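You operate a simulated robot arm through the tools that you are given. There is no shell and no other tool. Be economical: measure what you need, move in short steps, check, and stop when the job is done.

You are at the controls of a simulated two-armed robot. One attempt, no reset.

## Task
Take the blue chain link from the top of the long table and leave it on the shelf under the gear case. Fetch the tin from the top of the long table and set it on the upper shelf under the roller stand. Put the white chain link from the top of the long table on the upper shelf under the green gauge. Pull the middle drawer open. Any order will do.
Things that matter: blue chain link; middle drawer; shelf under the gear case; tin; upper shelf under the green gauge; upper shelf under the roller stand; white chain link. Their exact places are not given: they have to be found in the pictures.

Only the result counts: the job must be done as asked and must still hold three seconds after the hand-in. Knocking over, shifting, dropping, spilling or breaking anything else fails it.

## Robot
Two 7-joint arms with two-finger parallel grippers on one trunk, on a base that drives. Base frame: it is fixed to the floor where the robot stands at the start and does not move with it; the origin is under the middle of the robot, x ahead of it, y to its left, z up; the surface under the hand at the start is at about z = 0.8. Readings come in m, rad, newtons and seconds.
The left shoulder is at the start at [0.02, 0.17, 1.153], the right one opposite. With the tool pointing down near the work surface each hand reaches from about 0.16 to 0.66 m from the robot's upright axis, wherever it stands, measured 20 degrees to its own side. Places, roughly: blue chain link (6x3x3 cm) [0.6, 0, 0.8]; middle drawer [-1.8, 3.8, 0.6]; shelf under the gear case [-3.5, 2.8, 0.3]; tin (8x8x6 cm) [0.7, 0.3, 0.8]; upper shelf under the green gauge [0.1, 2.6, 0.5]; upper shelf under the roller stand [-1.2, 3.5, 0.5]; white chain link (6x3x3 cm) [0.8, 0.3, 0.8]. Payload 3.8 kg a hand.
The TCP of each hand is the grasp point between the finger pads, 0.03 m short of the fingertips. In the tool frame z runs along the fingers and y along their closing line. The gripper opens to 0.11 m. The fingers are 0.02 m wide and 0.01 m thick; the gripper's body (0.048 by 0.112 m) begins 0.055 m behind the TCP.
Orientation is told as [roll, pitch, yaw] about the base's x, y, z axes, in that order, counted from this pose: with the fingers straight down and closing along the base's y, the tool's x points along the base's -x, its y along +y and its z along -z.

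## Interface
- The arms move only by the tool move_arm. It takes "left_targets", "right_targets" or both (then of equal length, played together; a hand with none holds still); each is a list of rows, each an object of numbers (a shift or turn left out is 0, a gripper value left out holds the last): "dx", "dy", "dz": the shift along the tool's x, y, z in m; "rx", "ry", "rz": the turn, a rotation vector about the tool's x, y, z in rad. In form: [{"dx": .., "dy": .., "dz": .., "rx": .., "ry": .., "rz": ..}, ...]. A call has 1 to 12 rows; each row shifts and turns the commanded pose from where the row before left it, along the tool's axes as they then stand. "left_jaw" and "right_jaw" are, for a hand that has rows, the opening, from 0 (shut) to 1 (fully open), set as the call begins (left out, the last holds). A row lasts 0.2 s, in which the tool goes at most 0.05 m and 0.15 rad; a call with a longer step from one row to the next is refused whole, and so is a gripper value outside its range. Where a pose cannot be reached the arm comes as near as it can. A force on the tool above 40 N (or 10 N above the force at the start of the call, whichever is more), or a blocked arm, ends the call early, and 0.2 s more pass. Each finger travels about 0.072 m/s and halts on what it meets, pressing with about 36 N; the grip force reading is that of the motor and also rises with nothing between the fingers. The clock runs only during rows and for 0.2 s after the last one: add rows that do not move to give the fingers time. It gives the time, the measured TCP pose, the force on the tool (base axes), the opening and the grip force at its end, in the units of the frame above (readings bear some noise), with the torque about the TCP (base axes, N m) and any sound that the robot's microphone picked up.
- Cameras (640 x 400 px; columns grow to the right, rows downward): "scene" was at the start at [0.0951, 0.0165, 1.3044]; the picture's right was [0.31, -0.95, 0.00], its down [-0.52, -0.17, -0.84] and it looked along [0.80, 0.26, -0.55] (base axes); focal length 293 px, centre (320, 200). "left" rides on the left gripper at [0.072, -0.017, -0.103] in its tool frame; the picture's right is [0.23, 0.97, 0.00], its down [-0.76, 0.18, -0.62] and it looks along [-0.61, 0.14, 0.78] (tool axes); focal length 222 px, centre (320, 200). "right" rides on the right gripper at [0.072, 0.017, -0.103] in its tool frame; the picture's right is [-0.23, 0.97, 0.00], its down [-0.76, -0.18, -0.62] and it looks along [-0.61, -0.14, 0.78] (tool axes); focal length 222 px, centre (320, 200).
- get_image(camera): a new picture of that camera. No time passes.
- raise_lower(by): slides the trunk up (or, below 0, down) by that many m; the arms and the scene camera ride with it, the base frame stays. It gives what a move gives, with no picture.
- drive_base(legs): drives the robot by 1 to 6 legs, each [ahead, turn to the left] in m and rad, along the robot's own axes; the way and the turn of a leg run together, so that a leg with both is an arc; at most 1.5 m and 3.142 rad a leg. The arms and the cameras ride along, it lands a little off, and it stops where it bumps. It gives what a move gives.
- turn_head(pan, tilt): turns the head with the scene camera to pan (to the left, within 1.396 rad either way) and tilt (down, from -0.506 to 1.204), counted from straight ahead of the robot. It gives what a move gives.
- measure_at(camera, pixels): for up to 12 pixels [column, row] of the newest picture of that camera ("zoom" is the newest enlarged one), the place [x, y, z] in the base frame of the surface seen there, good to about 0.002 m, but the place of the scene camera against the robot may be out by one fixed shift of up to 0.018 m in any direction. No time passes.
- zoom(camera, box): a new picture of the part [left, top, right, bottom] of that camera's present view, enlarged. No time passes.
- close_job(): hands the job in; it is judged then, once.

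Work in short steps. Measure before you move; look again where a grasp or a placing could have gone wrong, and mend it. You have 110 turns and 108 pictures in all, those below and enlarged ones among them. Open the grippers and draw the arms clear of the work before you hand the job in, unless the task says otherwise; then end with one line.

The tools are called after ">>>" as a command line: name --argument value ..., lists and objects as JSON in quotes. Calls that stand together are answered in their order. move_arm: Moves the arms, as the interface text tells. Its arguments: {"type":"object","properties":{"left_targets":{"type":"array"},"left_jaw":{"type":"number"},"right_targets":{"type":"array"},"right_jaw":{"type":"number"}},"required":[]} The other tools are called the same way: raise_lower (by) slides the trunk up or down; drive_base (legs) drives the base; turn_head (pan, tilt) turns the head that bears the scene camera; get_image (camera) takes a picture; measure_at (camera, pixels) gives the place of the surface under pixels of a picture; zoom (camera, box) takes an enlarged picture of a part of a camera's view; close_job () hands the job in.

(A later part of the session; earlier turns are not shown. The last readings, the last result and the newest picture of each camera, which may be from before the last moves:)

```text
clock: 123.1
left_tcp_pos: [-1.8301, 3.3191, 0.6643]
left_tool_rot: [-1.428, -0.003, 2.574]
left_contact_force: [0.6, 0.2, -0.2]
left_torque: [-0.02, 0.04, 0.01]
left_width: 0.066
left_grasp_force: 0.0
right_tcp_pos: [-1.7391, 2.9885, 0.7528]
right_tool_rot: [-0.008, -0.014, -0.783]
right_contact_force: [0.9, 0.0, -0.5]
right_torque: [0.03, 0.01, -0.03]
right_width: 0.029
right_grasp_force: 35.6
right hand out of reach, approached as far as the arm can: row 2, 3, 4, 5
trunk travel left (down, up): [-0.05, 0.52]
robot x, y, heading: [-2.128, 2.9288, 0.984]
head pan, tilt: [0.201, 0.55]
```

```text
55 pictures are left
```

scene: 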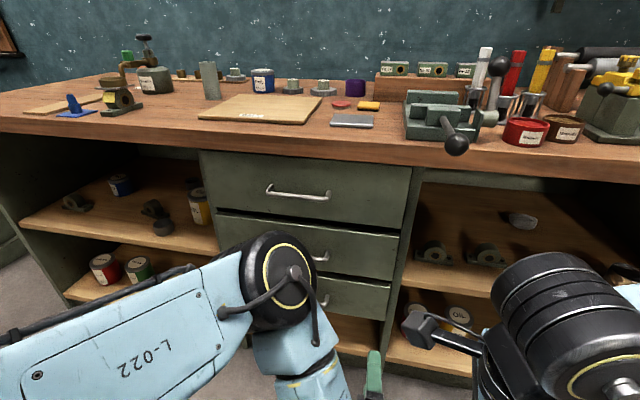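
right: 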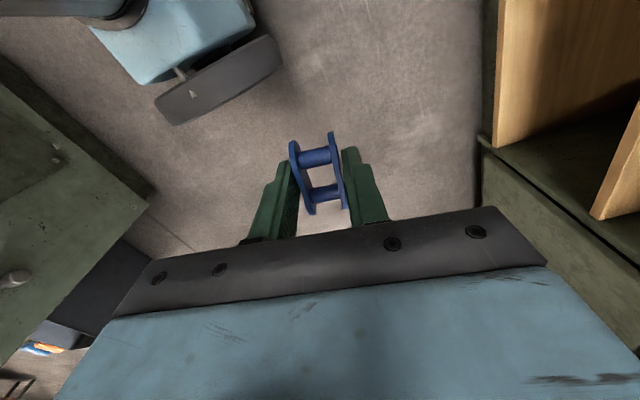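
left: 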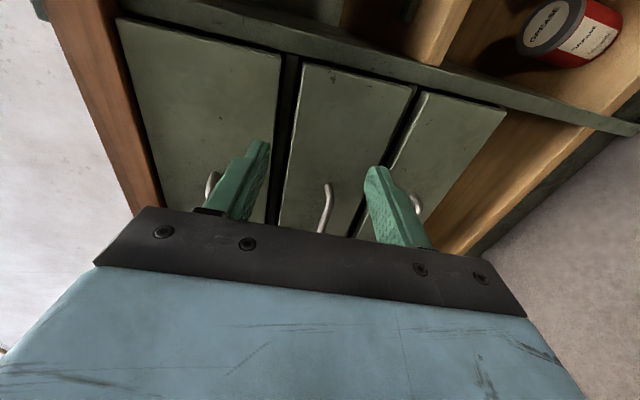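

The blue link is unchanged in the grip and the left arm now follows. I shift the base 0.21 m along the bench to the left so that the hand comes in line with the handle.

>>> drive_base --legs '[[0, 1.571], [0.21, 0], [0, -1.56]]'

>>> move_arm --left_targets '[{"dy": 0.024}, {"dy": 0.024}, {"dy": 0.024}, {"rx": 0.05}, {}]'

>>> get_image --camera "left"

```text
clock: 132.4
left_tcp_pos: [-2.0206, 3.445, 0.6637]
left_tool_rot: [-1.43, -0.002, 2.615]
left_contact_force: [0.0, 0.3, 0.7]
left_torque: [0.0, 0.02, -0.04]
left_width: 0.0658
left_grasp_force: 0.1
right_tcp_pos: [-1.9201, 3.1188, 0.7519]
right_tool_rot: [-0.008, -0.013, -0.742]
right_contact_force: [0.1, -0.1, -0.5]
right_torque: [0.0, -0.02, 0.0]
right_width: 0.0295
right_grasp_force: 35.6
trunk travel left (down, up): [-0.05, 0.52]
robot x, y, heading: [-2.3013, 3.0459, 1.025]
head pan, tilt: [0.201, 0.55]
```

```text
clock: 133.6
left_tcp_pos: [-2.0118, 3.4204, 0.6249]
left_tool_rot: [-1.473, -0.005, 2.622]
left_contact_force: [0.6, 0.3, -0.9]
left_torque: [-0.03, 0.01, -0.01]
left_width: 0.0661
left_grasp_force: 0.0
left hand out of reach, approached as far as the arm can: row 2, 3, 4
right_tcp_pos: [-1.9197, 3.1192, 0.752]
right_tool_rot: [-0.009, -0.014, -0.742]
right_contact_force: [-0.3, 0.7, -0.6]
right_torque: [0.0, 0.02, -0.01]
right_width: 0.0292
right_grasp_force: 36.4
trunk travel left (down, up): [-0.05, 0.52]
robot x, y, heading: [-2.305, 3.0439, 1.026]
head pan, tilt: [0.201, 0.55]
```

```text
54 pictures are left
```

left: 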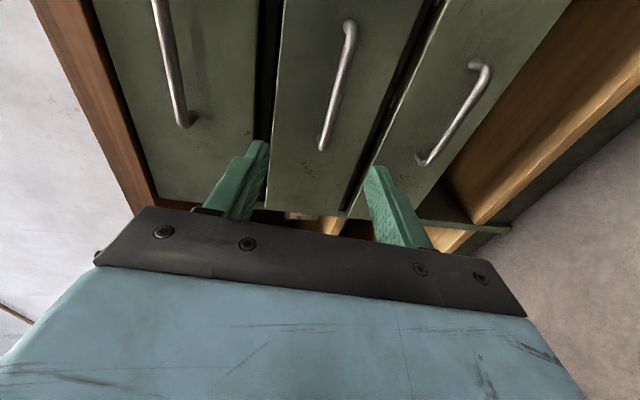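

I measure the middle handle's bar with the left camera.

>>> measure_at --camera "left" --pixels '[[326, 130], [333, 105], [338, 85], [343, 62], [347, 40], [300, 100], [370, 100], [180, 100]]'

```text
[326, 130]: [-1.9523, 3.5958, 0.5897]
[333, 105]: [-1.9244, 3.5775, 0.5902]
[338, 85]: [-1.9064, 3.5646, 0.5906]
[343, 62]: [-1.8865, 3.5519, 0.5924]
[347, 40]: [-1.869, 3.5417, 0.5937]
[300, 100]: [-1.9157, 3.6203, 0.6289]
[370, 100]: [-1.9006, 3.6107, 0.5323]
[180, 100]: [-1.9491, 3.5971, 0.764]
```

The bar's centre is [-1.911, 3.568, 0.591], in line with the hand. I lower the trunk by 0.035 and relieve the command by the same amount upward, so the hand comes to z ≈ 0.591.

>>> raise_lower --by -0.04

>>> move_arm --left_targets '[{"dy": -0.02}, {"dy": -0.02}, {}]'

```text
clock: 134.4
left_tcp_pos: [-2.0124, 3.4208, 0.5842]
left_tool_rot: [-1.473, -0.005, 2.621]
left_contact_force: [0.0, -0.2, -0.2]
left_torque: [-0.01, 0.01, 0.01]
left_width: 0.0662
left_grasp_force: 0.0
right_tcp_pos: [-1.9192, 3.1196, 0.7121]
right_tool_rot: [-0.006, -0.014, -0.744]
right_contact_force: [0.1, -0.1, -0.7]
right_torque: [0.02, -0.02, 0.01]
right_width: 0.0289
right_grasp_force: 36.1
trunk travel left (down, up): [-0.01, 0.56]
robot x, y, heading: [-2.3045, 3.0454, 1.022]
head pan, tilt: [0.201, 0.55]
```

```text
clock: 135.2
left_tcp_pos: [-2.0108, 3.4243, 0.6252]
left_tool_rot: [-1.474, -0.005, 2.621]
left_contact_force: [0.0, -0.2, 0.4]
left_torque: [0.0, 0.03, -0.03]
left_width: 0.0657
left_grasp_force: 0.0
right_tcp_pos: [-1.9192, 3.1189, 0.7129]
right_tool_rot: [-0.007, -0.013, -0.743]
right_contact_force: [-0.1, 0.2, -1.1]
right_torque: [-0.01, 0.0, 0.0]
right_width: 0.0293
right_grasp_force: 35.4
trunk travel left (down, up): [-0.01, 0.56]
robot x, y, heading: [-2.304, 3.0442, 1.023]
head pan, tilt: [0.201, 0.55]
```

The command follows the measured pose. I go down 0.017 and advance 0.14 m (the slight downward slope brings it to z 0.591).

>>> move_arm --left_targets '[{"dy": 0.017}, {"dz": 0.035}, {"dz": 0.035}, {"dz": 0.035}, {"dz": 0.03}, {}]'

>>> get_image --camera "left"

```text
clock: 136.6
left_tcp_pos: [-1.9386, 3.5331, 0.6076]
left_tool_rot: [-1.466, -0.006, 2.628]
left_contact_force: [0.3, 0.0, 0.5]
left_torque: [0.01, -0.01, -0.01]
left_width: 0.0657
left_grasp_force: 0.1
left hand out of reach, approached as far as the arm can: row 4, 5
right_tcp_pos: [-1.9182, 3.1189, 0.7128]
right_tool_rot: [-0.008, -0.013, -0.741]
right_contact_force: [0.6, -0.2, -0.2]
right_torque: [-0.01, 0.02, -0.03]
right_width: 0.0293
right_grasp_force: 36.0
trunk travel left (down, up): [-0.01, 0.56]
robot x, y, heading: [-2.3036, 3.0457, 1.025]
head pan, tilt: [0.201, 0.55]
```

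```text
53 pictures are left
```

left: 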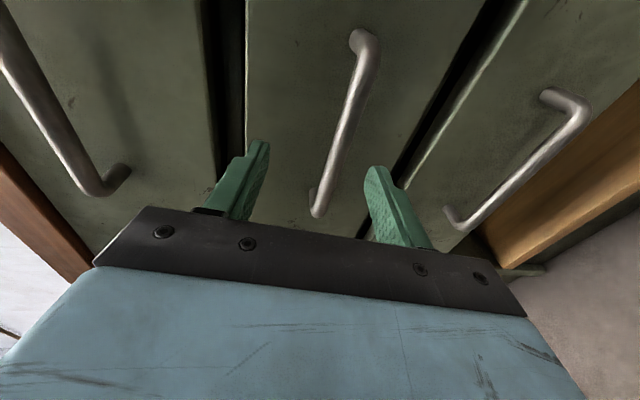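

The arm stops just short: TCP n 1.908, bar at 1.952, and the bar lies between the fingers. I lower the trunk 0.01 and creep the base ahead 0.03.

>>> raise_lower --by -0.009

>>> drive_base --legs '[[0.035, 0]]'

>>> get_image --camera "left"

```text
clock: 137.2
left_tcp_pos: [-1.94, 3.5335, 0.5989]
left_tool_rot: [-1.468, -0.006, 2.627]
left_contact_force: [0.3, 0.2, -0.3]
left_torque: [0.0, -0.02, -0.02]
left_width: 0.0658
left_grasp_force: 0.0
right_tcp_pos: [-1.9194, 3.1184, 0.7049]
right_tool_rot: [-0.008, -0.013, -0.741]
right_contact_force: [1.3, -0.5, -0.7]
right_torque: [0.02, 0.01, -0.03]
right_width: 0.0291
right_grasp_force: 36.3
trunk travel left (down, up): [-0.001, 0.569]
robot x, y, heading: [-2.3033, 3.0474, 1.026]
head pan, tilt: [0.201, 0.55]
```

```text
clock: 138.0
left_tcp_pos: [-1.9206, 3.5635, 0.5977]
left_tool_rot: [-1.468, -0.003, 2.628]
left_contact_force: [0.4, -0.6, -0.8]
left_torque: [-0.01, 0.01, 0.02]
left_width: 0.066
left_grasp_force: 0.1
right_tcp_pos: [-1.9014, 3.1488, 0.7023]
right_tool_rot: [-0.008, -0.013, -0.741]
right_contact_force: [-0.3, -1.0, -1.1]
right_torque: [0.01, 0.0, -0.05]
right_width: 0.0293
right_grasp_force: 35.9
trunk travel left (down, up): [-0.001, 0.569]
robot x, y, heading: [-2.2856, 3.0751, 1.027]
head pan, tilt: [0.201, 0.55]
```

```text
52 pictures are left
```

left: 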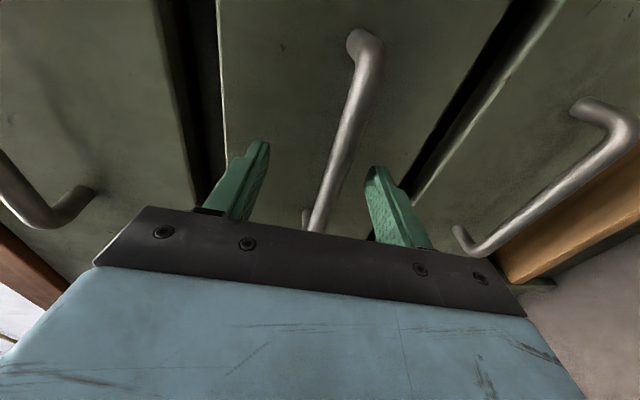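

TCP is now at the bar (n 1.943) with it between the fingers. I close.

>>> move_arm --left_targets '[{}, {}, {}, {}, {}]' --left_jaw 0.0

>>> get_image --camera "left"

```text
clock: 139.2
left_tcp_pos: [-1.9213, 3.5615, 0.59]
left_tool_rot: [-1.446, -0.004, 2.625]
left_contact_force: [-2.4, 1.7, -38.6]
left_torque: [-0.46, 0.46, -0.35]
left_width: 0.0134
left_grasp_force: 44.5
right_tcp_pos: [-1.8987, 3.1491, 0.7022]
right_tool_rot: [-0.01, -0.015, -0.74]
right_contact_force: [-0.8, 0.2, -0.7]
right_torque: [-0.07, -0.02, 0.02]
right_width: 0.0292
right_grasp_force: 35.5
trunk travel left (down, up): [-0.001, 0.569]
robot x, y, heading: [-2.2855, 3.0783, 1.029]
head pan, tilt: [0.201, 0.55]
```

```text
51 pictures are left
```

left: 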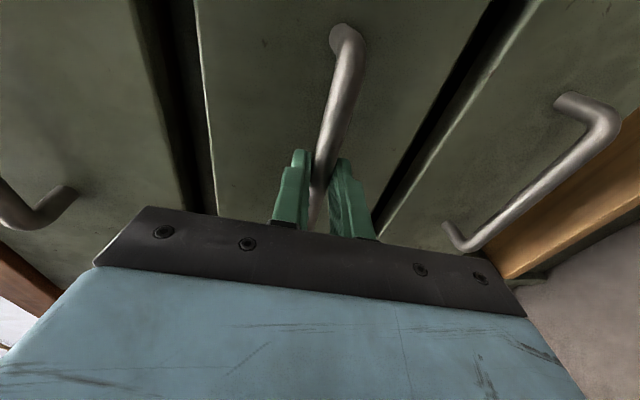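

The bar is gripped (width 0.013). I pull by backing the base 0.12 m.

>>> drive_base --legs '[[-0.12, 0]]'

>>> get_image --camera "left"

```text
clock: 140.6
left_tcp_pos: [-1.9891, 3.4606, 0.5897]
left_tool_rot: [-1.445, -0.008, 2.636]
left_contact_force: [0.8, 1.0, -1.3]
left_torque: [-0.03, 0.09, -0.08]
left_width: 0.0133
left_grasp_force: 45.2
right_tcp_pos: [-1.9645, 3.0453, 0.7038]
right_tool_rot: [-0.008, -0.014, -0.738]
right_contact_force: [-0.5, -1.1, -1.2]
right_torque: [-0.01, -0.01, 0.0]
right_width: 0.0295
right_grasp_force: 36.1
trunk travel left (down, up): [-0.001, 0.569]
robot x, y, heading: [-2.3464, 2.9721, 1.027]
head pan, tilt: [0.201, 0.55]
stopped in leg 1: the force on the tool passed its limit at 50 N (the readings are from after the stop); the commanded pose is now the measured one
```

```text
50 pictures are left
```

left: 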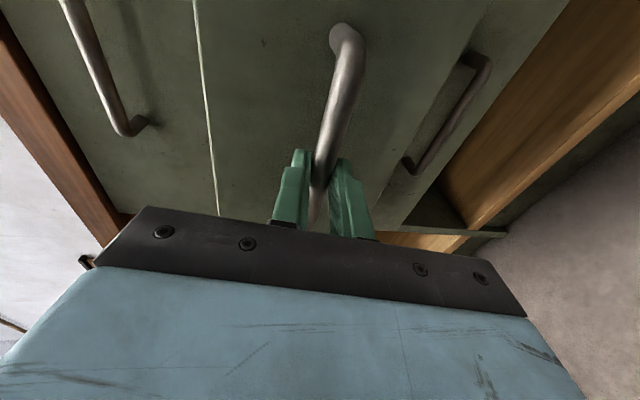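

The drawer came out about 0.12 m. I pull another 0.13 m.

>>> drive_base --legs '[[-0.13, 0]]'

>>> turn_head --pan 0.0 --tilt 0.7

>>> get_image --camera "scene"

```text
clock: 141.9
left_tcp_pos: [-2.0612, 3.3523, 0.5891]
left_tool_rot: [-1.449, -0.006, 2.649]
left_contact_force: [-21.2, 14.2, -1.5]
left_torque: [0.32, 0.43, 1.31]
left_width: 0.0136
left_grasp_force: 44.9
right_tcp_pos: [-2.0314, 2.9363, 0.7036]
right_tool_rot: [-0.008, -0.016, -0.74]
right_contact_force: [-0.9, 0.2, -0.6]
right_torque: [-0.02, 0.02, -0.01]
right_width: 0.0292
right_grasp_force: 36.5
trunk travel left (down, up): [-0.001, 0.569]
robot x, y, heading: [-2.4146, 2.8614, 1.029]
head pan, tilt: [0.201, 0.55]
```

```text
clock: 142.6
left_tcp_pos: [-2.0602, 3.3544, 0.5895]
left_tool_rot: [-1.447, -0.009, 2.649]
left_contact_force: [-4.6, 3.3, 0.1]
left_torque: [0.06, 0.15, -0.47]
left_width: 0.0136
left_grasp_force: 45.3
right_tcp_pos: [-2.0317, 2.9355, 0.7041]
right_tool_rot: [-0.008, -0.014, -0.739]
right_contact_force: [0.5, 0.0, -1.1]
right_torque: [0.0, -0.03, 0.02]
right_width: 0.0294
right_grasp_force: 35.8
trunk travel left (down, up): [-0.001, 0.569]
robot x, y, heading: [-2.4157, 2.8602, 1.024]
head pan, tilt: [0.0, 0.7]
```

```text
49 pictures are left
```

scene: 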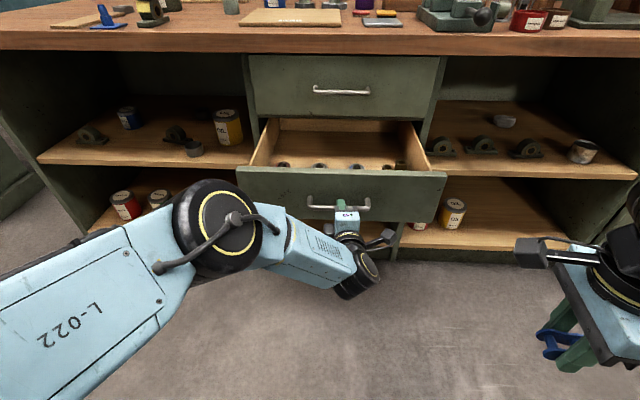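

The middle drawer is clearly open (~0.25 m). I open the fingers and back the hand straight off.

>>> move_arm --left_targets '[{}, {}, {}, {}]' --left_jaw 0.6

>>> drive_base --legs '[[-0.2, 0]]'

>>> get_image --camera "scene"

```text
clock: 143.6
left_tcp_pos: [-2.0612, 3.3517, 0.59]
left_tool_rot: [-1.446, -0.01, 2.649]
left_contact_force: [-0.3, -0.2, -0.1]
left_torque: [-0.02, -0.02, 0.0]
left_width: 0.066
left_grasp_force: 0.0
right_tcp_pos: [-2.0319, 2.9343, 0.7034]
right_tool_rot: [-0.01, -0.015, -0.741]
right_contact_force: [-0.1, -0.6, -0.9]
right_torque: [0.02, 0.01, -0.01]
right_width: 0.0293
right_grasp_force: 36.1
trunk travel left (down, up): [-0.001, 0.569]
robot x, y, heading: [-2.4175, 2.8575, 1.027]
head pan, tilt: [0.0, 0.7]
```

```text
clock: 145.2
left_tcp_pos: [-2.1645, 3.1811, 0.5898]
left_tool_rot: [-1.447, -0.008, 2.651]
left_contact_force: [-0.6, 0.3, 0.9]
left_torque: [-0.02, 0.01, 0.04]
left_width: 0.0658
left_grasp_force: 0.1
right_tcp_pos: [-2.1356, 2.7625, 0.7027]
right_tool_rot: [-0.007, -0.013, -0.739]
right_contact_force: [0.0, -0.5, -1.4]
right_torque: [-0.02, -0.06, 0.01]
right_width: 0.0293
right_grasp_force: 35.7
trunk travel left (down, up): [-0.001, 0.569]
robot x, y, heading: [-2.5216, 2.6929, 1.029]
head pan, tilt: [0.0, 0.7]
```

```text
48 pictures are left
```

scene: 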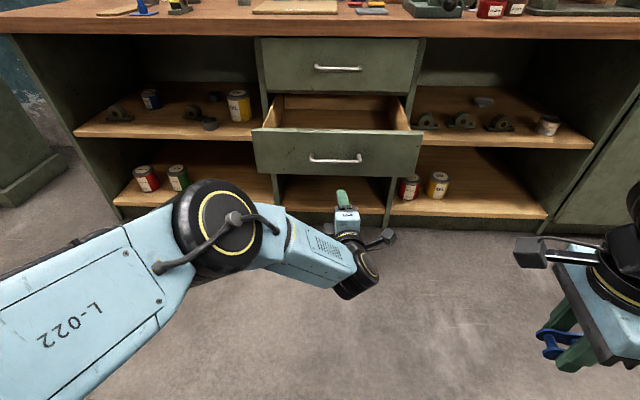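

Drawer done and everything stands. Now I look left for the gear case and its shelf.

>>> turn_head --pan 1.35 --tilt 0.45

>>> get_image --camera "scene"

```text
clock: 146.7
left_tcp_pos: [-2.164, 3.1819, 0.5899]
left_tool_rot: [-1.446, -0.009, 2.649]
left_contact_force: [0.2, 1.0, -0.9]
left_torque: [0.0, 0.01, 0.03]
left_width: 0.0661
left_grasp_force: 0.1
right_tcp_pos: [-2.1356, 2.7616, 0.7035]
right_tool_rot: [-0.009, -0.015, -0.739]
right_contact_force: [0.0, -0.1, -0.9]
right_torque: [0.03, -0.01, -0.03]
right_width: 0.0291
right_grasp_force: 35.9
trunk travel left (down, up): [-0.001, 0.569]
robot x, y, heading: [-2.5208, 2.6876, 1.025]
head pan, tilt: [1.349, 0.45]
```

```text
47 pictures are left
```

scene: 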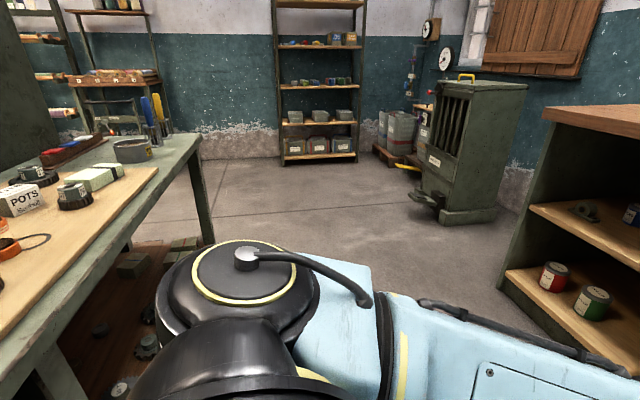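

The left bench with a lower shelf is at the left of the picture. I measure its corner, shelf and the case on it.

>>> measure_at --camera "scene" --pixels '[[200, 140], [100, 260], [150, 265], [110, 300], [75, 150], [130, 150], [50, 300], [135, 265], [185, 242], [210, 240], [20, 200], [65, 380]]'

>>> zoom --camera "scene" --box '[0, 80, 240, 380]'

```text
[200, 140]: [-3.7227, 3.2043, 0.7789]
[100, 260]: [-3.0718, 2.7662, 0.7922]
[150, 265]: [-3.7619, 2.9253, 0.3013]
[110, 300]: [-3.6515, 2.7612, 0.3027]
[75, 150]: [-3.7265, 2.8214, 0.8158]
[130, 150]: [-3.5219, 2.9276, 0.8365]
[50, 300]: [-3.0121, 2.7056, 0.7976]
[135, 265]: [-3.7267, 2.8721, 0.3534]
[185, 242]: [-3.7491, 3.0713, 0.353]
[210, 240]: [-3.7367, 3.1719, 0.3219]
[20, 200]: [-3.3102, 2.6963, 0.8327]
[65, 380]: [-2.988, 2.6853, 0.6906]
```

```text
1.33 times, centred on (120, 230) of scene
```

zoom: 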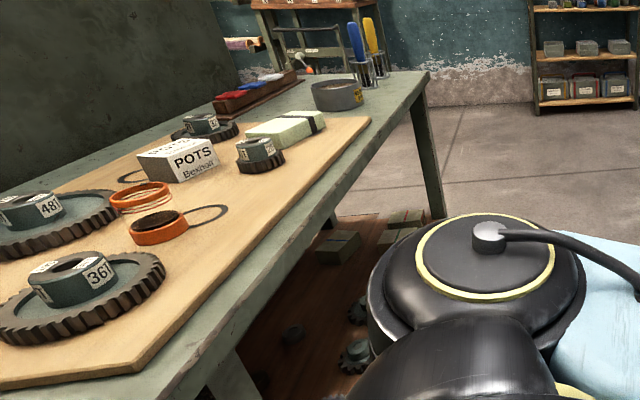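

The gear table's front edge is at n≈0.655, top z 0.795, shelf z≈0.30. I fold the left hand in (tilt down, pull back), then drive out of the narrow place to [-2.9, 3.43] and face the table.

>>> move_arm --left_targets '[{"rx": -0.145}, {"rx": -0.145}, {"rx": -0.145}, {"rx": -0.145}, {"rx": -0.145}, {"rx": -0.145}, {"dy": 0.026, "dz": -0.0365}, {"dy": 0.026, "dz": -0.0365}, {"dy": 0.026, "dz": -0.0365}, {"dy": 0.026, "dz": -0.0365}, {"dy": 0.026, "dz": -0.0365}, {"dy": 0.026, "dz": -0.0365}]'

>>> drive_base --legs '[[0.3, 0], [0, 1.375]]'

>>> turn_head --pan 0.6 --tilt 0.6

>>> get_image --camera "scene"

```text
clock: 149.3
left_tcp_pos: [-2.2824, 2.9606, 0.6888]
left_tool_rot: [-0.578, -0.009, 2.652]
left_contact_force: [0.2, 0.5, -0.4]
left_torque: [-0.02, 0.0, 0.0]
left_width: 0.066
left_grasp_force: 0.2
right_tcp_pos: [-2.1352, 2.7641, 0.7032]
right_tool_rot: [-0.008, -0.015, -0.738]
right_contact_force: [0.6, -0.6, -0.9]
right_torque: [0.01, -0.01, -0.02]
right_width: 0.0295
right_grasp_force: 35.7
trunk travel left (down, up): [-0.001, 0.569]
robot x, y, heading: [-2.5187, 2.6841, 1.025]
head pan, tilt: [1.349, 0.45]
```

```text
clock: 154.8
left_tcp_pos: [-2.5843, 3.2338, 0.6877]
left_tool_rot: [-0.577, -0.01, -2.262]
left_contact_force: [-0.4, -0.3, -1.1]
left_torque: [0.02, 0.0, -0.03]
left_width: 0.066
left_grasp_force: 0.0
right_tcp_pos: [-2.3615, 3.3372, 0.7035]
right_tool_rot: [-0.008, -0.013, 0.633]
right_contact_force: [-0.5, 0.4, 0.6]
right_torque: [0.01, 0.01, -0.01]
right_width: 0.0292
right_grasp_force: 35.8
trunk travel left (down, up): [-0.001, 0.569]
robot x, y, heading: [-2.3627, 2.945, 2.398]
head pan, tilt: [1.349, 0.45]
```

```text
clock: 155.9
left_tcp_pos: [-2.5842, 3.2332, 0.6892]
left_tool_rot: [-0.577, -0.008, -2.262]
left_contact_force: [0.1, 0.1, -0.3]
left_torque: [0.0, 0.01, 0.03]
left_width: 0.0659
left_grasp_force: 0.0
right_tcp_pos: [-2.3621, 3.338, 0.703]
right_tool_rot: [-0.01, -0.014, 0.631]
right_contact_force: [0.0, -0.3, -1.3]
right_torque: [0.01, 0.01, -0.03]
right_width: 0.0292
right_grasp_force: 35.4
trunk travel left (down, up): [-0.001, 0.569]
robot x, y, heading: [-2.3664, 2.9435, 2.399]
head pan, tilt: [0.6, 0.6]
```

```text
45 pictures are left
```

scene: 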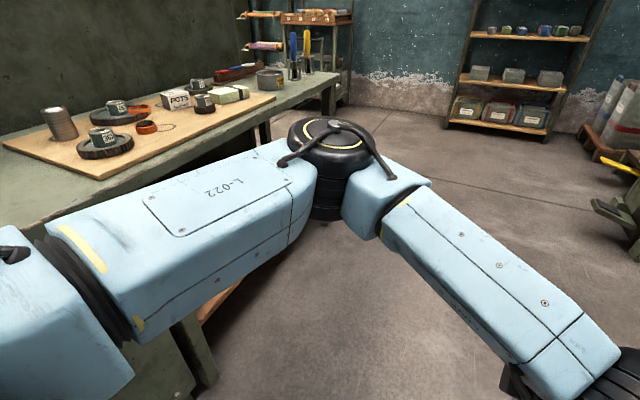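

The left elbow sticks out toward the table; I measure it before moving on.

>>> measure_at --camera "scene" --pixels '[[295, 150], [330, 130], [315, 180], [220, 200], [262, 120], [180, 380], [330, 215]]'

```text
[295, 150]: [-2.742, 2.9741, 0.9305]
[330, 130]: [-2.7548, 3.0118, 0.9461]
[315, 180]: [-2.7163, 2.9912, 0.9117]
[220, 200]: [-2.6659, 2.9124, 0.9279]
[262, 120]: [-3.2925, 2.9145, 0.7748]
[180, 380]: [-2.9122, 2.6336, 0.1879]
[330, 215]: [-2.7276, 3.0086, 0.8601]
```

The elbow stays 0.25 m clear of the table. I drive on and turn to face the table (heading 237°).

>>> drive_base --legs '[[0.72, 0], [0, 1.737]]'

>>> turn_head --pan -0.2 --tilt 0.6

>>> get_image --camera "scene"

```text
clock: 164.0
left_tcp_pos: [-3.1405, 3.1656, 0.6882]
left_tool_rot: [-0.576, -0.007, -0.516]
left_contact_force: [-0.2, -0.6, 0.0]
left_torque: [0.03, 0.03, 0.0]
left_width: 0.0662
left_grasp_force: 0.1
right_tcp_pos: [-3.2823, 3.3647, 0.7044]
right_tool_rot: [-0.008, -0.014, 2.377]
right_contact_force: [0.4, 0.4, -0.8]
right_torque: [0.01, 0.0, 0.01]
right_width: 0.0291
right_grasp_force: 36.7
trunk travel left (down, up): [-0.001, 0.569]
robot x, y, heading: [-2.8963, 3.4311, -2.139]
head pan, tilt: [0.6, 0.6]
```

```text
clock: 165.1
left_tcp_pos: [-3.1402, 3.1645, 0.6892]
left_tool_rot: [-0.576, -0.009, -0.517]
left_contact_force: [0.5, 0.5, 0.2]
left_torque: [0.02, 0.01, -0.01]
left_width: 0.0659
left_grasp_force: 0.0
right_tcp_pos: [-3.2811, 3.3664, 0.7033]
right_tool_rot: [-0.009, -0.014, 2.377]
right_contact_force: [-0.6, -0.2, -1.1]
right_torque: [0.01, -0.03, -0.01]
right_width: 0.0293
right_grasp_force: 36.1
trunk travel left (down, up): [-0.001, 0.569]
robot x, y, heading: [-2.8973, 3.4345, -2.138]
head pan, tilt: [-0.201, 0.6]
```

```text
44 pictures are left
```

scene: 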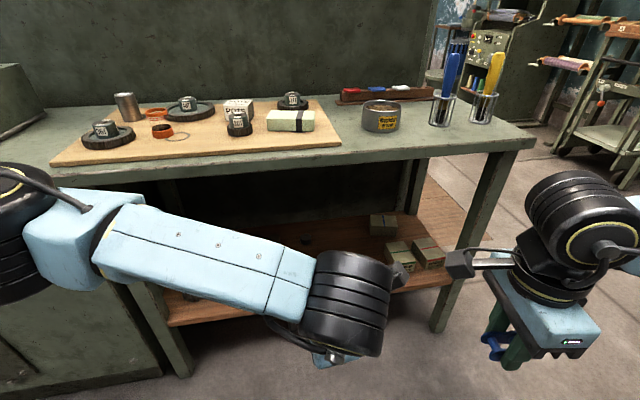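

The table has one lower shelf (165–450, 190–325) with boxes at its right. I measure its edge and surface.

>>> measure_at --camera "scene" --pixels '[[230, 315], [200, 310], [420, 280], [410, 250], [440, 275], [340, 225], [280, 230], [190, 295], [385, 228], [435, 330], [180, 372], [306, 238]]'

>>> zoom --camera "scene" --box '[140, 160, 500, 385]'

```text
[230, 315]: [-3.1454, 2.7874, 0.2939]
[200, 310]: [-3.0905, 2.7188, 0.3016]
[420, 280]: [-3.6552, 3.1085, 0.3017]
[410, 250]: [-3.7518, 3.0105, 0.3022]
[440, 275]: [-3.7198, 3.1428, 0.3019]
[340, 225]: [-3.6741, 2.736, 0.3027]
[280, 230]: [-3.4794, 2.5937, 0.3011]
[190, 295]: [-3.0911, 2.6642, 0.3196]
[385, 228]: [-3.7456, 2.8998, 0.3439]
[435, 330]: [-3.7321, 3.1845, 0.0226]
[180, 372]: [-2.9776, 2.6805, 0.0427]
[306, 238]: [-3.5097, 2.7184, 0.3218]
```

```text
1.78 times, centred on (320, 272) of scene
```

zoom: 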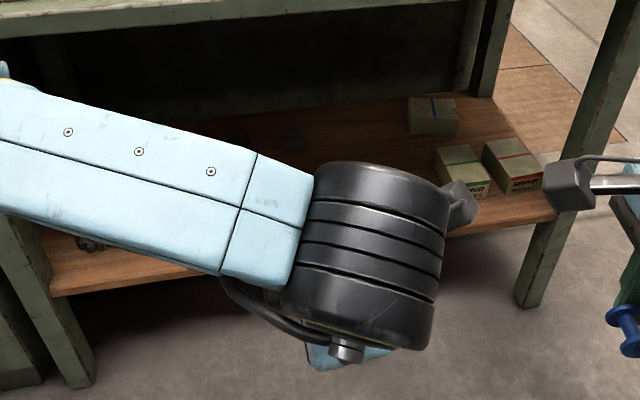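

Shelf z 0.302, front edge n≈0.62; a free spot in front is around [-3.40, 2.88]. I move the left hand out of the way to the left, and turn the right hand's tool to face the table.

>>> move_arm --left_targets '[{"dx": -0.04}, {"dx": -0.04}, {"dx": -0.04}, {"dx": -0.04}, {"dx": -0.04}, {}, {}, {}, {}, {}]' --right_targets '[{"rz": 0.1374}, {"rz": 0.1374}, {"rz": 0.1374}, {"rz": 0.1374}, {"rz": 0.1374}, {"rz": 0.1374}, {"rz": 0.1374}, {"rz": 0.1374}, {"rz": 0.1374}, {"rz": 0.1374}]'

>>> move_arm --right_targets '[{"dx": 0.03, "dz": 0.03}, {"dx": 0.03, "dz": 0.03}, {"dx": 0.03, "dz": 0.03}, {"dx": 0.03, "dz": 0.03}, {"dy": -0.03}, {"dy": -0.03}, {"ry": 0.15}, {"ry": 0.15}, {"ry": 0.15}, {"ry": 0.15}]'

>>> get_image --camera "right"

>>> get_image --camera "scene"

```text
clock: 167.3
left_tcp_pos: [-2.9683, 3.0654, 0.6901]
left_tool_rot: [-0.575, -0.01, -0.516]
left_contact_force: [0.2, 0.3, -0.3]
left_torque: [0.01, -0.01, -0.03]
left_width: 0.0659
left_grasp_force: 0.0
right_tcp_pos: [-3.2822, 3.3662, 0.7041]
right_tool_rot: [0.011, -0.01, 1.0]
right_contact_force: [0.7, 0.3, -0.5]
right_torque: [0.02, 0.03, 0.0]
right_width: 0.0296
right_grasp_force: 35.8
trunk travel left (down, up): [-0.001, 0.569]
robot x, y, heading: [-2.8921, 3.4311, -2.133]
head pan, tilt: [-0.201, 0.6]
```

```text
clock: 169.5
left_tcp_pos: [-2.9672, 3.0649, 0.6906]
left_tool_rot: [-0.575, -0.009, -0.519]
left_contact_force: [0.0, -0.1, 0.1]
left_torque: [0.01, -0.04, -0.03]
left_width: 0.0661
left_grasp_force: 0.1
right_tcp_pos: [-3.2972, 3.2338, 0.5815]
right_tool_rot: [0.013, 0.591, 1.011]
right_contact_force: [-0.3, 0.1, 0.3]
right_torque: [0.0, 0.02, 0.02]
right_width: 0.0294
right_grasp_force: 36.0
trunk travel left (down, up): [-0.001, 0.569]
robot x, y, heading: [-2.8987, 3.4314, -2.136]
head pan, tilt: [-0.201, 0.6]
```

```text
42 pictures are left
```

right: 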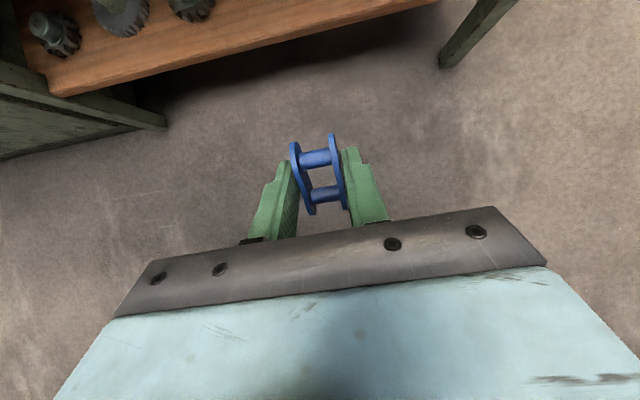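

```text
41 pictures are left
```

scene: 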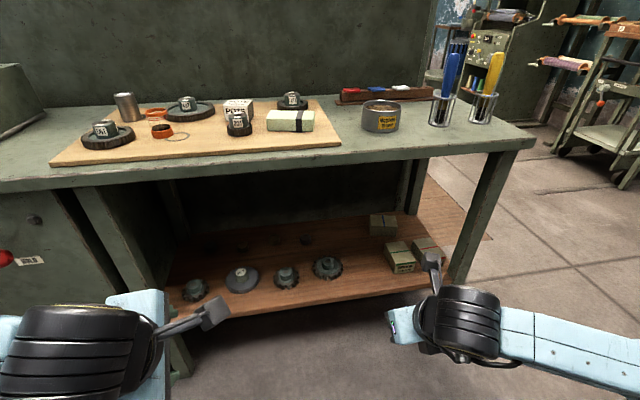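

Now the shelf is visible: gears at (195–328, 267–290), boxes from (388,250). A free spot lies near (362,280). I measure there.

>>> measure_at --camera "scene" --pixels '[[362, 280], [362, 265], [345, 275], [388, 272], [342, 268], [362, 293], [328, 262], [300, 300], [362, 245], [260, 165]]'

>>> measure_at --camera "right" --pixels '[[300, 25], [250, 42], [400, 5], [300, 160], [331, 138], [314, 208], [342, 205], [200, 15]]'

```text
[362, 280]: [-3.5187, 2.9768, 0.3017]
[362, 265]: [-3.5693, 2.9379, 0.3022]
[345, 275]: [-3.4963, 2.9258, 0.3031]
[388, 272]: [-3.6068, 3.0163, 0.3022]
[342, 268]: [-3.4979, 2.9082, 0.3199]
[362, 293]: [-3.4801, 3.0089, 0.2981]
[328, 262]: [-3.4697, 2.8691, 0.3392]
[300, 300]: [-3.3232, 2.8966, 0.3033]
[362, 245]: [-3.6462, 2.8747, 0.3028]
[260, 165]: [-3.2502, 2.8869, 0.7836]
```

```text
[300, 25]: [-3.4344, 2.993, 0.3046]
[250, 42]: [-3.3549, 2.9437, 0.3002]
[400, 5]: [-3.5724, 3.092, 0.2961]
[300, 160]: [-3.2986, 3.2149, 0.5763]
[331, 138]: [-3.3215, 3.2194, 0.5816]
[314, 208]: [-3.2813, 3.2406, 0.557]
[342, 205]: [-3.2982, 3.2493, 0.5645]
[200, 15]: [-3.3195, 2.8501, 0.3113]
```

The free spot is about [-3.555, 2.972], between the last gear and the boxes. I drive 0.2 m nearer with both hands still short of the table edge.

>>> drive_base --legs '[[0.19, -0.005]]'

>>> get_image --camera "right"

```text
clock: 171.1
left_tcp_pos: [-3.072, 2.9049, 0.6912]
left_tool_rot: [-0.576, -0.01, -0.523]
left_contact_force: [-0.2, -0.4, 0.8]
left_torque: [0.0, 0.02, -0.01]
left_width: 0.066
left_grasp_force: 0.1
right_tcp_pos: [-3.4008, 3.0747, 0.5826]
right_tool_rot: [0.017, 0.587, 1.009]
right_contact_force: [-0.6, -1.0, -0.9]
right_torque: [0.0, 0.0, 0.01]
right_width: 0.0292
right_grasp_force: 36.1
trunk travel left (down, up): [-0.001, 0.569]
robot x, y, heading: [-2.9956, 3.2697, -2.138]
head pan, tilt: [-0.201, 0.6]
```

```text
40 pictures are left
```

right: 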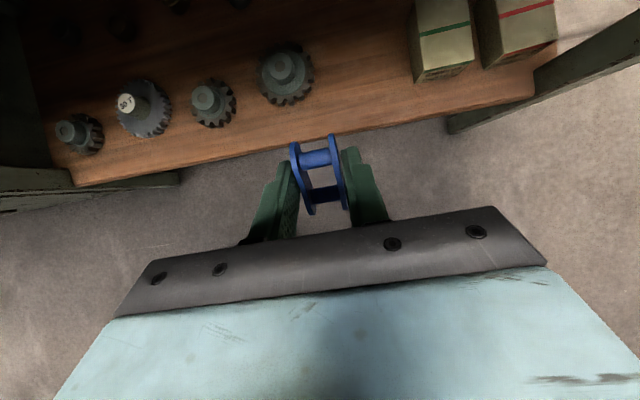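

The gap between gear (285,75) and box (440,60) is clear in the right picture. I measure it.

>>> measure_at --camera "right" --pixels '[[315, 75], [415, 78], [365, 75], [365, 100], [365, 125], [290, 105], [365, 50], [425, 80], [470, 72], [440, 30], [285, 60]]'

```text
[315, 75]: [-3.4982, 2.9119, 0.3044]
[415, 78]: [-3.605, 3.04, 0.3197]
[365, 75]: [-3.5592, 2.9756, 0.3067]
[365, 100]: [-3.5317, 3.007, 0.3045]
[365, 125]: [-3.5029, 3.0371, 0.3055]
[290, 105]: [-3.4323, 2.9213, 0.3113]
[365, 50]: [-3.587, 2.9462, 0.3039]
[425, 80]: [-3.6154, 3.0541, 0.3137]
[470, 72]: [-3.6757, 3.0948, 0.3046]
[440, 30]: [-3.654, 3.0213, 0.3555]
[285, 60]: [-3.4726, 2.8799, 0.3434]
```

The gap's centre is at [-3.557, 2.975] on z 0.305. I lower and shift the right hand outside the edge first, then check before entering.

>>> move_arm --right_targets '[{"dx": -0.01994, "dy": 0.0142, "dz": 0.03}, {"dx": -0.01994, "dy": 0.0142, "dz": 0.03}, {"dx": -0.01994, "dy": 0.0142, "dz": 0.03}, {"dx": -0.01994, "dy": 0.0142, "dz": 0.03}, {"dx": -0.01994, "dy": 0.0142, "dz": 0.03}, {}]'

>>> get_image --camera "right"

```text
clock: 172.5
left_tcp_pos: [-3.0726, 2.9045, 0.691]
left_tool_rot: [-0.576, -0.009, -0.522]
left_contact_force: [-0.8, -1.1, 0.0]
left_torque: [-0.02, -0.03, -0.02]
left_width: 0.0661
left_grasp_force: 0.0
right_tcp_pos: [-3.4635, 3.119, 0.4798]
right_tool_rot: [0.013, 0.587, 1.008]
right_contact_force: [-0.3, -0.2, -1.7]
right_torque: [0.02, -0.01, 0.02]
right_width: 0.029
right_grasp_force: 36.1
right hand out of reach, approached as far as the arm can: row 3, 4, 5
trunk travel left (down, up): [-0.001, 0.569]
robot x, y, heading: [-2.9991, 3.269, -2.143]
head pan, tilt: [-0.201, 0.6]
```

```text
39 pictures are left
```

right: 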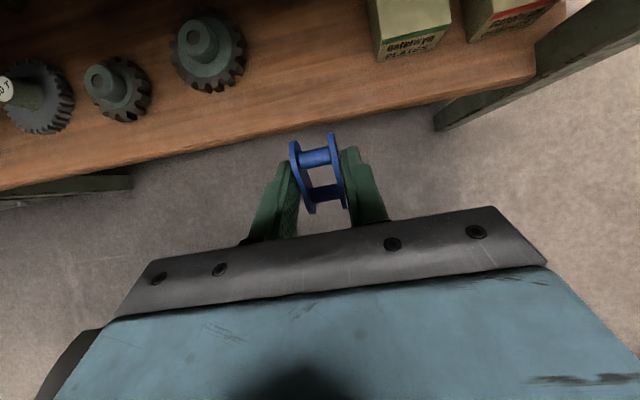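

The limit comes from the arm being too bent here; farther out it should relax. The lateral place is right (u 4.606), so I go in at this height (z 0.48, well above the gears) and descend there.

>>> move_arm --right_targets '[{"dx": 0.029, "dz": 0.0193}, {"dx": 0.029, "dz": 0.0193}, {"dx": 0.029, "dz": 0.0193}, {"dx": 0.029, "dz": 0.0193}, {"dx": 0.029, "dz": 0.0193}, {}]'

>>> move_arm --right_targets '[{"dx": -0.0139, "dz": 0.0208}, {"dx": -0.0139, "dz": 0.0208}, {"dx": -0.0139, "dz": 0.0208}, {}]'

>>> get_image --camera "right"

>>> get_image --camera "scene"

```text
clock: 173.9
left_tcp_pos: [-3.0716, 2.9049, 0.6908]
left_tool_rot: [-0.577, -0.008, -0.522]
left_contact_force: [-0.8, -0.4, -0.1]
left_torque: [0.01, 0.0, 0.04]
left_width: 0.0661
left_grasp_force: 0.1
right_tcp_pos: [-3.5571, 2.9709, 0.4809]
right_tool_rot: [0.014, 0.587, 1.009]
right_contact_force: [0.1, 0.0, -0.6]
right_torque: [-0.01, -0.02, -0.02]
right_width: 0.0287
right_grasp_force: 35.7
trunk travel left (down, up): [-0.001, 0.569]
robot x, y, heading: [-2.9988, 3.2707, -2.144]
head pan, tilt: [-0.201, 0.6]
```

```text
clock: 174.9
left_tcp_pos: [-3.0722, 2.9047, 0.69]
left_tool_rot: [-0.575, -0.009, -0.521]
left_contact_force: [0.9, -0.7, 0.6]
left_torque: [0.01, -0.01, 0.01]
left_width: 0.0659
left_grasp_force: 0.1
right_tcp_pos: [-3.5577, 2.9714, 0.4068]
right_tool_rot: [0.017, 0.59, 1.01]
right_contact_force: [0.0, 0.4, -0.8]
right_torque: [-0.01, 0.02, -0.01]
right_width: 0.029
right_grasp_force: 36.1
trunk travel left (down, up): [-0.001, 0.569]
robot x, y, heading: [-2.9973, 3.2711, -2.141]
head pan, tilt: [-0.201, 0.6]
```

```text
38 pictures are left
```

right: 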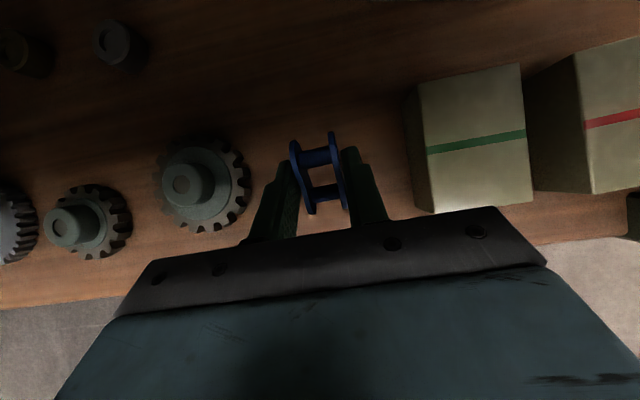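

```text
37 pictures are left
```

scene: 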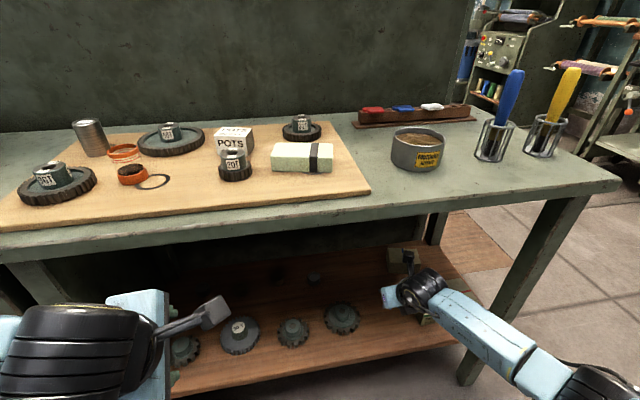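

All clear: the link hangs between gear and box. I descend to z ≈ 0.350, then in small steps to contact.

>>> move_arm --right_targets '[{"dx": -0.0105, "dz": 0.0158}, {"dx": -0.0105, "dz": 0.0158}, {"dx": -0.0095, "dz": 0.0142}, {"dx": -0.0014, "dz": 0.0021}, {"dx": -0.0014, "dz": 0.0021}, {}]'

```text
clock: 176.3
left_tcp_pos: [-3.0707, 2.9044, 0.6916]
left_tool_rot: [-0.577, -0.008, -0.522]
left_contact_force: [-0.4, 0.2, 0.1]
left_torque: [0.0, 0.04, 0.0]
left_width: 0.0657
left_grasp_force: 0.0
right_tcp_pos: [-3.5602, 2.9697, 0.35]
right_tool_rot: [0.013, 0.597, 1.009]
right_contact_force: [-0.5, 2.9, 20.3]
right_torque: [0.16, -0.36, 0.01]
right_width: 0.0291
right_grasp_force: 36.0
trunk travel left (down, up): [-0.001, 0.569]
robot x, y, heading: [-2.996, 3.2708, -2.141]
head pan, tilt: [-0.201, 0.6]
```

Contact at 20 N. I reduce the tilt by 0.3 rad so the link lies flatter, then check the force.

>>> move_arm --right_targets '[{"ry": -0.1}, {"ry": -0.1}, {"ry": -0.1}, {"dz": 0.002}, {}]'

>>> get_image --camera "right"

```text
clock: 177.5
left_tcp_pos: [-3.0716, 2.9056, 0.6918]
left_tool_rot: [-0.579, -0.009, -0.523]
left_contact_force: [0.3, -1.2, 0.0]
left_torque: [-0.01, -0.01, -0.02]
left_width: 0.0661
left_grasp_force: 0.1
right_tcp_pos: [-3.5573, 2.9718, 0.3448]
right_tool_rot: [0.015, 0.288, 1.003]
right_contact_force: [6.0, 4.1, 19.2]
right_torque: [0.46, -0.64, 0.02]
right_width: 0.0287
right_grasp_force: 36.0
trunk travel left (down, up): [-0.001, 0.569]
robot x, y, heading: [-2.9981, 3.267, -2.148]
head pan, tilt: [-0.201, 0.6]
```

```text
36 pictures are left
```

right: 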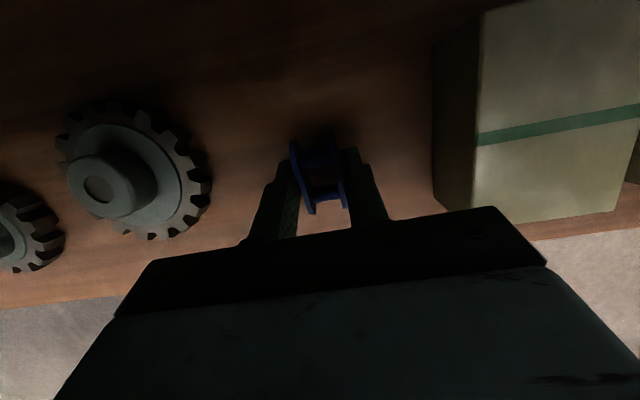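

Still in contact, tilt now 0.29. I open to ~0.055 m (enough, staying clear of gear and box), then lift straight along the tool.

>>> move_arm --right_targets '[{}, {}, {}]' --right_jaw 0.5

>>> move_arm --right_targets '[{"dz": -0.02}, {"dz": -0.03}, {"dz": -0.03}, {"dz": -0.03}]'

>>> get_image --camera "right"

```text
clock: 178.3
left_tcp_pos: [-3.0712, 2.9046, 0.6897]
left_tool_rot: [-0.576, -0.009, -0.52]
left_contact_force: [-0.3, -0.6, 0.8]
left_torque: [-0.03, 0.02, 0.02]
left_width: 0.0659
left_grasp_force: 0.0
right_tcp_pos: [-3.5587, 2.9716, 0.3445]
right_tool_rot: [0.015, 0.289, 1.005]
right_contact_force: [-0.1, -0.4, 0.2]
right_torque: [0.0, -0.04, -0.02]
right_width: 0.0549
right_grasp_force: 0.0
trunk travel left (down, up): [-0.001, 0.569]
robot x, y, heading: [-2.9958, 3.272, -2.138]
head pan, tilt: [-0.201, 0.6]
```

```text
clock: 179.3
left_tcp_pos: [-3.0719, 2.9054, 0.6901]
left_tool_rot: [-0.576, -0.009, -0.522]
left_contact_force: [-0.9, 0.6, 0.4]
left_torque: [0.03, 0.03, 0.02]
left_width: 0.0659
left_grasp_force: 0.1
right_tcp_pos: [-3.5407, 2.996, 0.4502]
right_tool_rot: [0.011, 0.289, 1.005]
right_contact_force: [0.1, -0.7, -0.3]
right_torque: [-0.03, 0.03, 0.0]
right_width: 0.055
right_grasp_force: 0.1
trunk travel left (down, up): [-0.001, 0.569]
robot x, y, heading: [-2.9987, 3.2718, -2.141]
head pan, tilt: [-0.201, 0.6]
```

```text
35 pictures are left
```

right: 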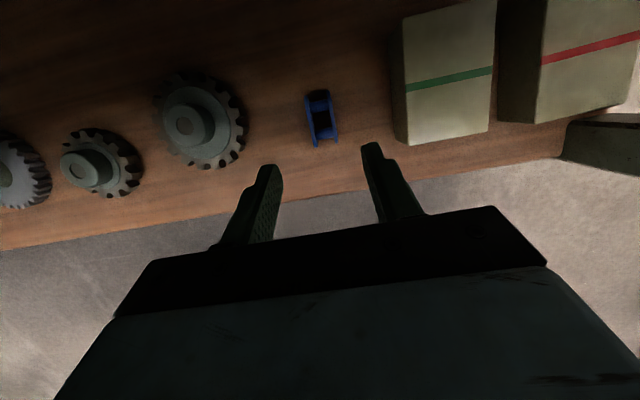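

The blue link rests on the shelf between gear and box. I back the base out 0.3 m and raise the trunk for travelling.

>>> drive_base --legs '[[-0.3, 0]]'

>>> get_image --camera "scene"

```text
clock: 181.3
left_tcp_pos: [-2.9072, 3.1588, 0.6907]
left_tool_rot: [-0.576, -0.008, -0.518]
left_contact_force: [-0.6, 0.0, 0.0]
left_torque: [-0.02, 0.01, 0.01]
left_width: 0.0658
left_grasp_force: 0.0
right_tcp_pos: [-3.3779, 3.2468, 0.4485]
right_tool_rot: [0.013, 0.288, 1.005]
right_contact_force: [0.5, -0.2, 0.9]
right_torque: [-0.02, 0.02, 0.03]
right_width: 0.055
right_grasp_force: 0.0
trunk travel left (down, up): [-0.001, 0.569]
robot x, y, heading: [-2.8369, 3.5243, -2.136]
head pan, tilt: [-0.201, 0.6]
```

```text
34 pictures are left
```

scene: 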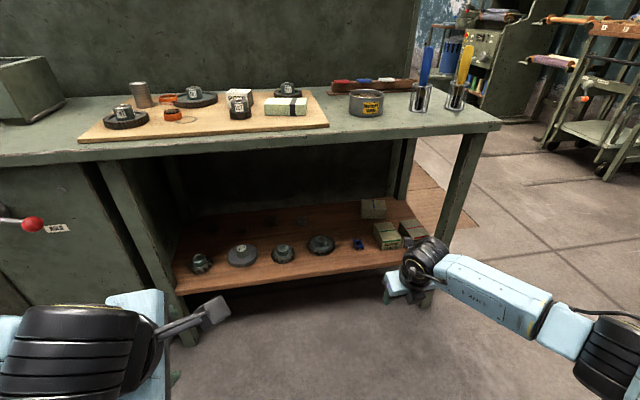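

The blue link lies well on the shelf. I lift the right hand, raise the trunk 0.35, and drive back toward the long table.

>>> move_arm --right_targets '[{"dx": 0.0122, "dz": -0.041}, {"dx": 0.0122, "dz": -0.041}, {"dx": 0.0122, "dz": -0.041}, {"dx": 0.0122, "dz": -0.041}, {"dx": 0.0122, "dz": -0.041}, {"dx": 0.0122, "dz": -0.041}, {"dx": 0.0122, "dz": -0.041}]'

>>> raise_lower --by 0.35

>>> drive_base --legs '[[0, 1.272], [0.823, 0], [0, 0.29], [0.832, 0]]'

```text
clock: 182.9
left_tcp_pos: [-2.9081, 3.1577, 0.6897]
left_tool_rot: [-0.576, -0.01, -0.519]
left_contact_force: [0.0, -0.3, -0.7]
left_torque: [-0.04, 0.01, 0.02]
left_width: 0.0659
left_grasp_force: 0.0
right_tcp_pos: [-3.3747, 3.247, 0.7485]
right_tool_rot: [0.014, 0.288, 1.007]
right_contact_force: [-0.4, -0.4, -0.8]
right_torque: [0.03, 0.01, -0.02]
right_width: 0.0551
right_grasp_force: 0.0
trunk travel left (down, up): [-0.001, 0.569]
robot x, y, heading: [-2.835, 3.5218, -2.138]
head pan, tilt: [-0.201, 0.6]
```

```text
clock: 186.3
left_tcp_pos: [-2.9083, 3.1582, 1.0398]
left_tool_rot: [-0.576, -0.01, -0.517]
left_contact_force: [-0.1, -0.6, 0.1]
left_torque: [0.02, -0.01, 0.0]
left_width: 0.0658
left_grasp_force: 0.0
right_tcp_pos: [-3.3743, 3.2453, 1.0986]
right_tool_rot: [0.012, 0.288, 1.008]
right_contact_force: [-0.5, -1.3, 0.5]
right_torque: [-0.03, -0.03, 0.04]
right_width: 0.0548
right_grasp_force: 0.0
trunk travel left (down, up): [-0.351, 0.219]
robot x, y, heading: [-2.8332, 3.5208, -2.139]
head pan, tilt: [-0.201, 0.6]
```

```text
clock: 198.9
left_tcp_pos: [-1.2385, 2.3554, 1.0404]
left_tool_rot: [-0.575, -0.008, 1.036]
left_contact_force: [0.0, -0.3, 0.7]
left_torque: [0.04, 0.01, -0.01]
left_width: 0.0662
left_grasp_force: 0.0
right_tcp_pos: [-1.3339, 1.8906, 1.0999]
right_tool_rot: [0.012, 0.288, 2.562]
right_contact_force: [-0.7, 0.5, 0.0]
right_torque: [0.01, 0.0, -0.03]
right_width: 0.0551
right_grasp_force: 0.0
trunk travel left (down, up): [-0.351, 0.219]
robot x, y, heading: [-1.6062, 2.4355, -0.584]
head pan, tilt: [-0.201, 0.6]
```

Next legs bring me back to the spot behind the long table, facing it.

>>> drive_base --legs '[[0, -0.34], [1.109, 0], [1.109, 0], [0, 0.324]]'

>>> turn_head --pan 0.1 --tilt 0.6

>>> get_image --camera "scene"

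```text
clock: 212.0
left_tcp_pos: [0.0944, 0.5655, 1.0405]
left_tool_rot: [-0.576, -0.009, 1.022]
left_contact_force: [0.7, 0.8, -0.3]
left_torque: [-0.04, -0.03, 0.0]
left_width: 0.066
left_grasp_force: 0.0
right_tcp_pos: [-0.0082, 0.1018, 1.099]
right_tool_rot: [0.014, 0.289, 2.546]
right_contact_force: [0.7, 0.6, -0.6]
right_torque: [-0.02, -0.01, 0.0]
right_width: 0.055
right_grasp_force: 0.0
trunk travel left (down, up): [-0.351, 0.219]
robot x, y, heading: [-0.2722, 0.6459, -0.594]
head pan, tilt: [-0.201, 0.6]
```

```text
clock: 212.8
left_tcp_pos: [0.0934, 0.5648, 1.041]
left_tool_rot: [-0.575, -0.01, 1.02]
left_contact_force: [-0.3, -0.4, 0.1]
left_torque: [-0.02, 0.01, 0.0]
left_width: 0.0658
left_grasp_force: 0.0
right_tcp_pos: [-0.0095, 0.0999, 1.0976]
right_tool_rot: [0.013, 0.29, 2.547]
right_contact_force: [-1.1, 0.0, 0.3]
right_torque: [-0.06, 0.02, 0.02]
right_width: 0.0549
right_grasp_force: 0.1
trunk travel left (down, up): [-0.351, 0.219]
robot x, y, heading: [-0.2705, 0.6464, -0.598]
head pan, tilt: [0.099, 0.6]
```

```text
33 pictures are left
```

scene: 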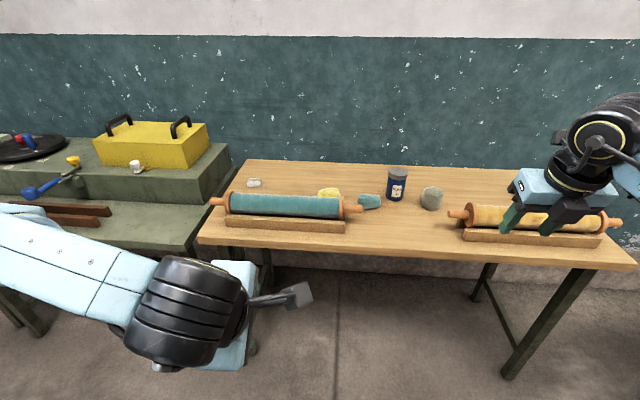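

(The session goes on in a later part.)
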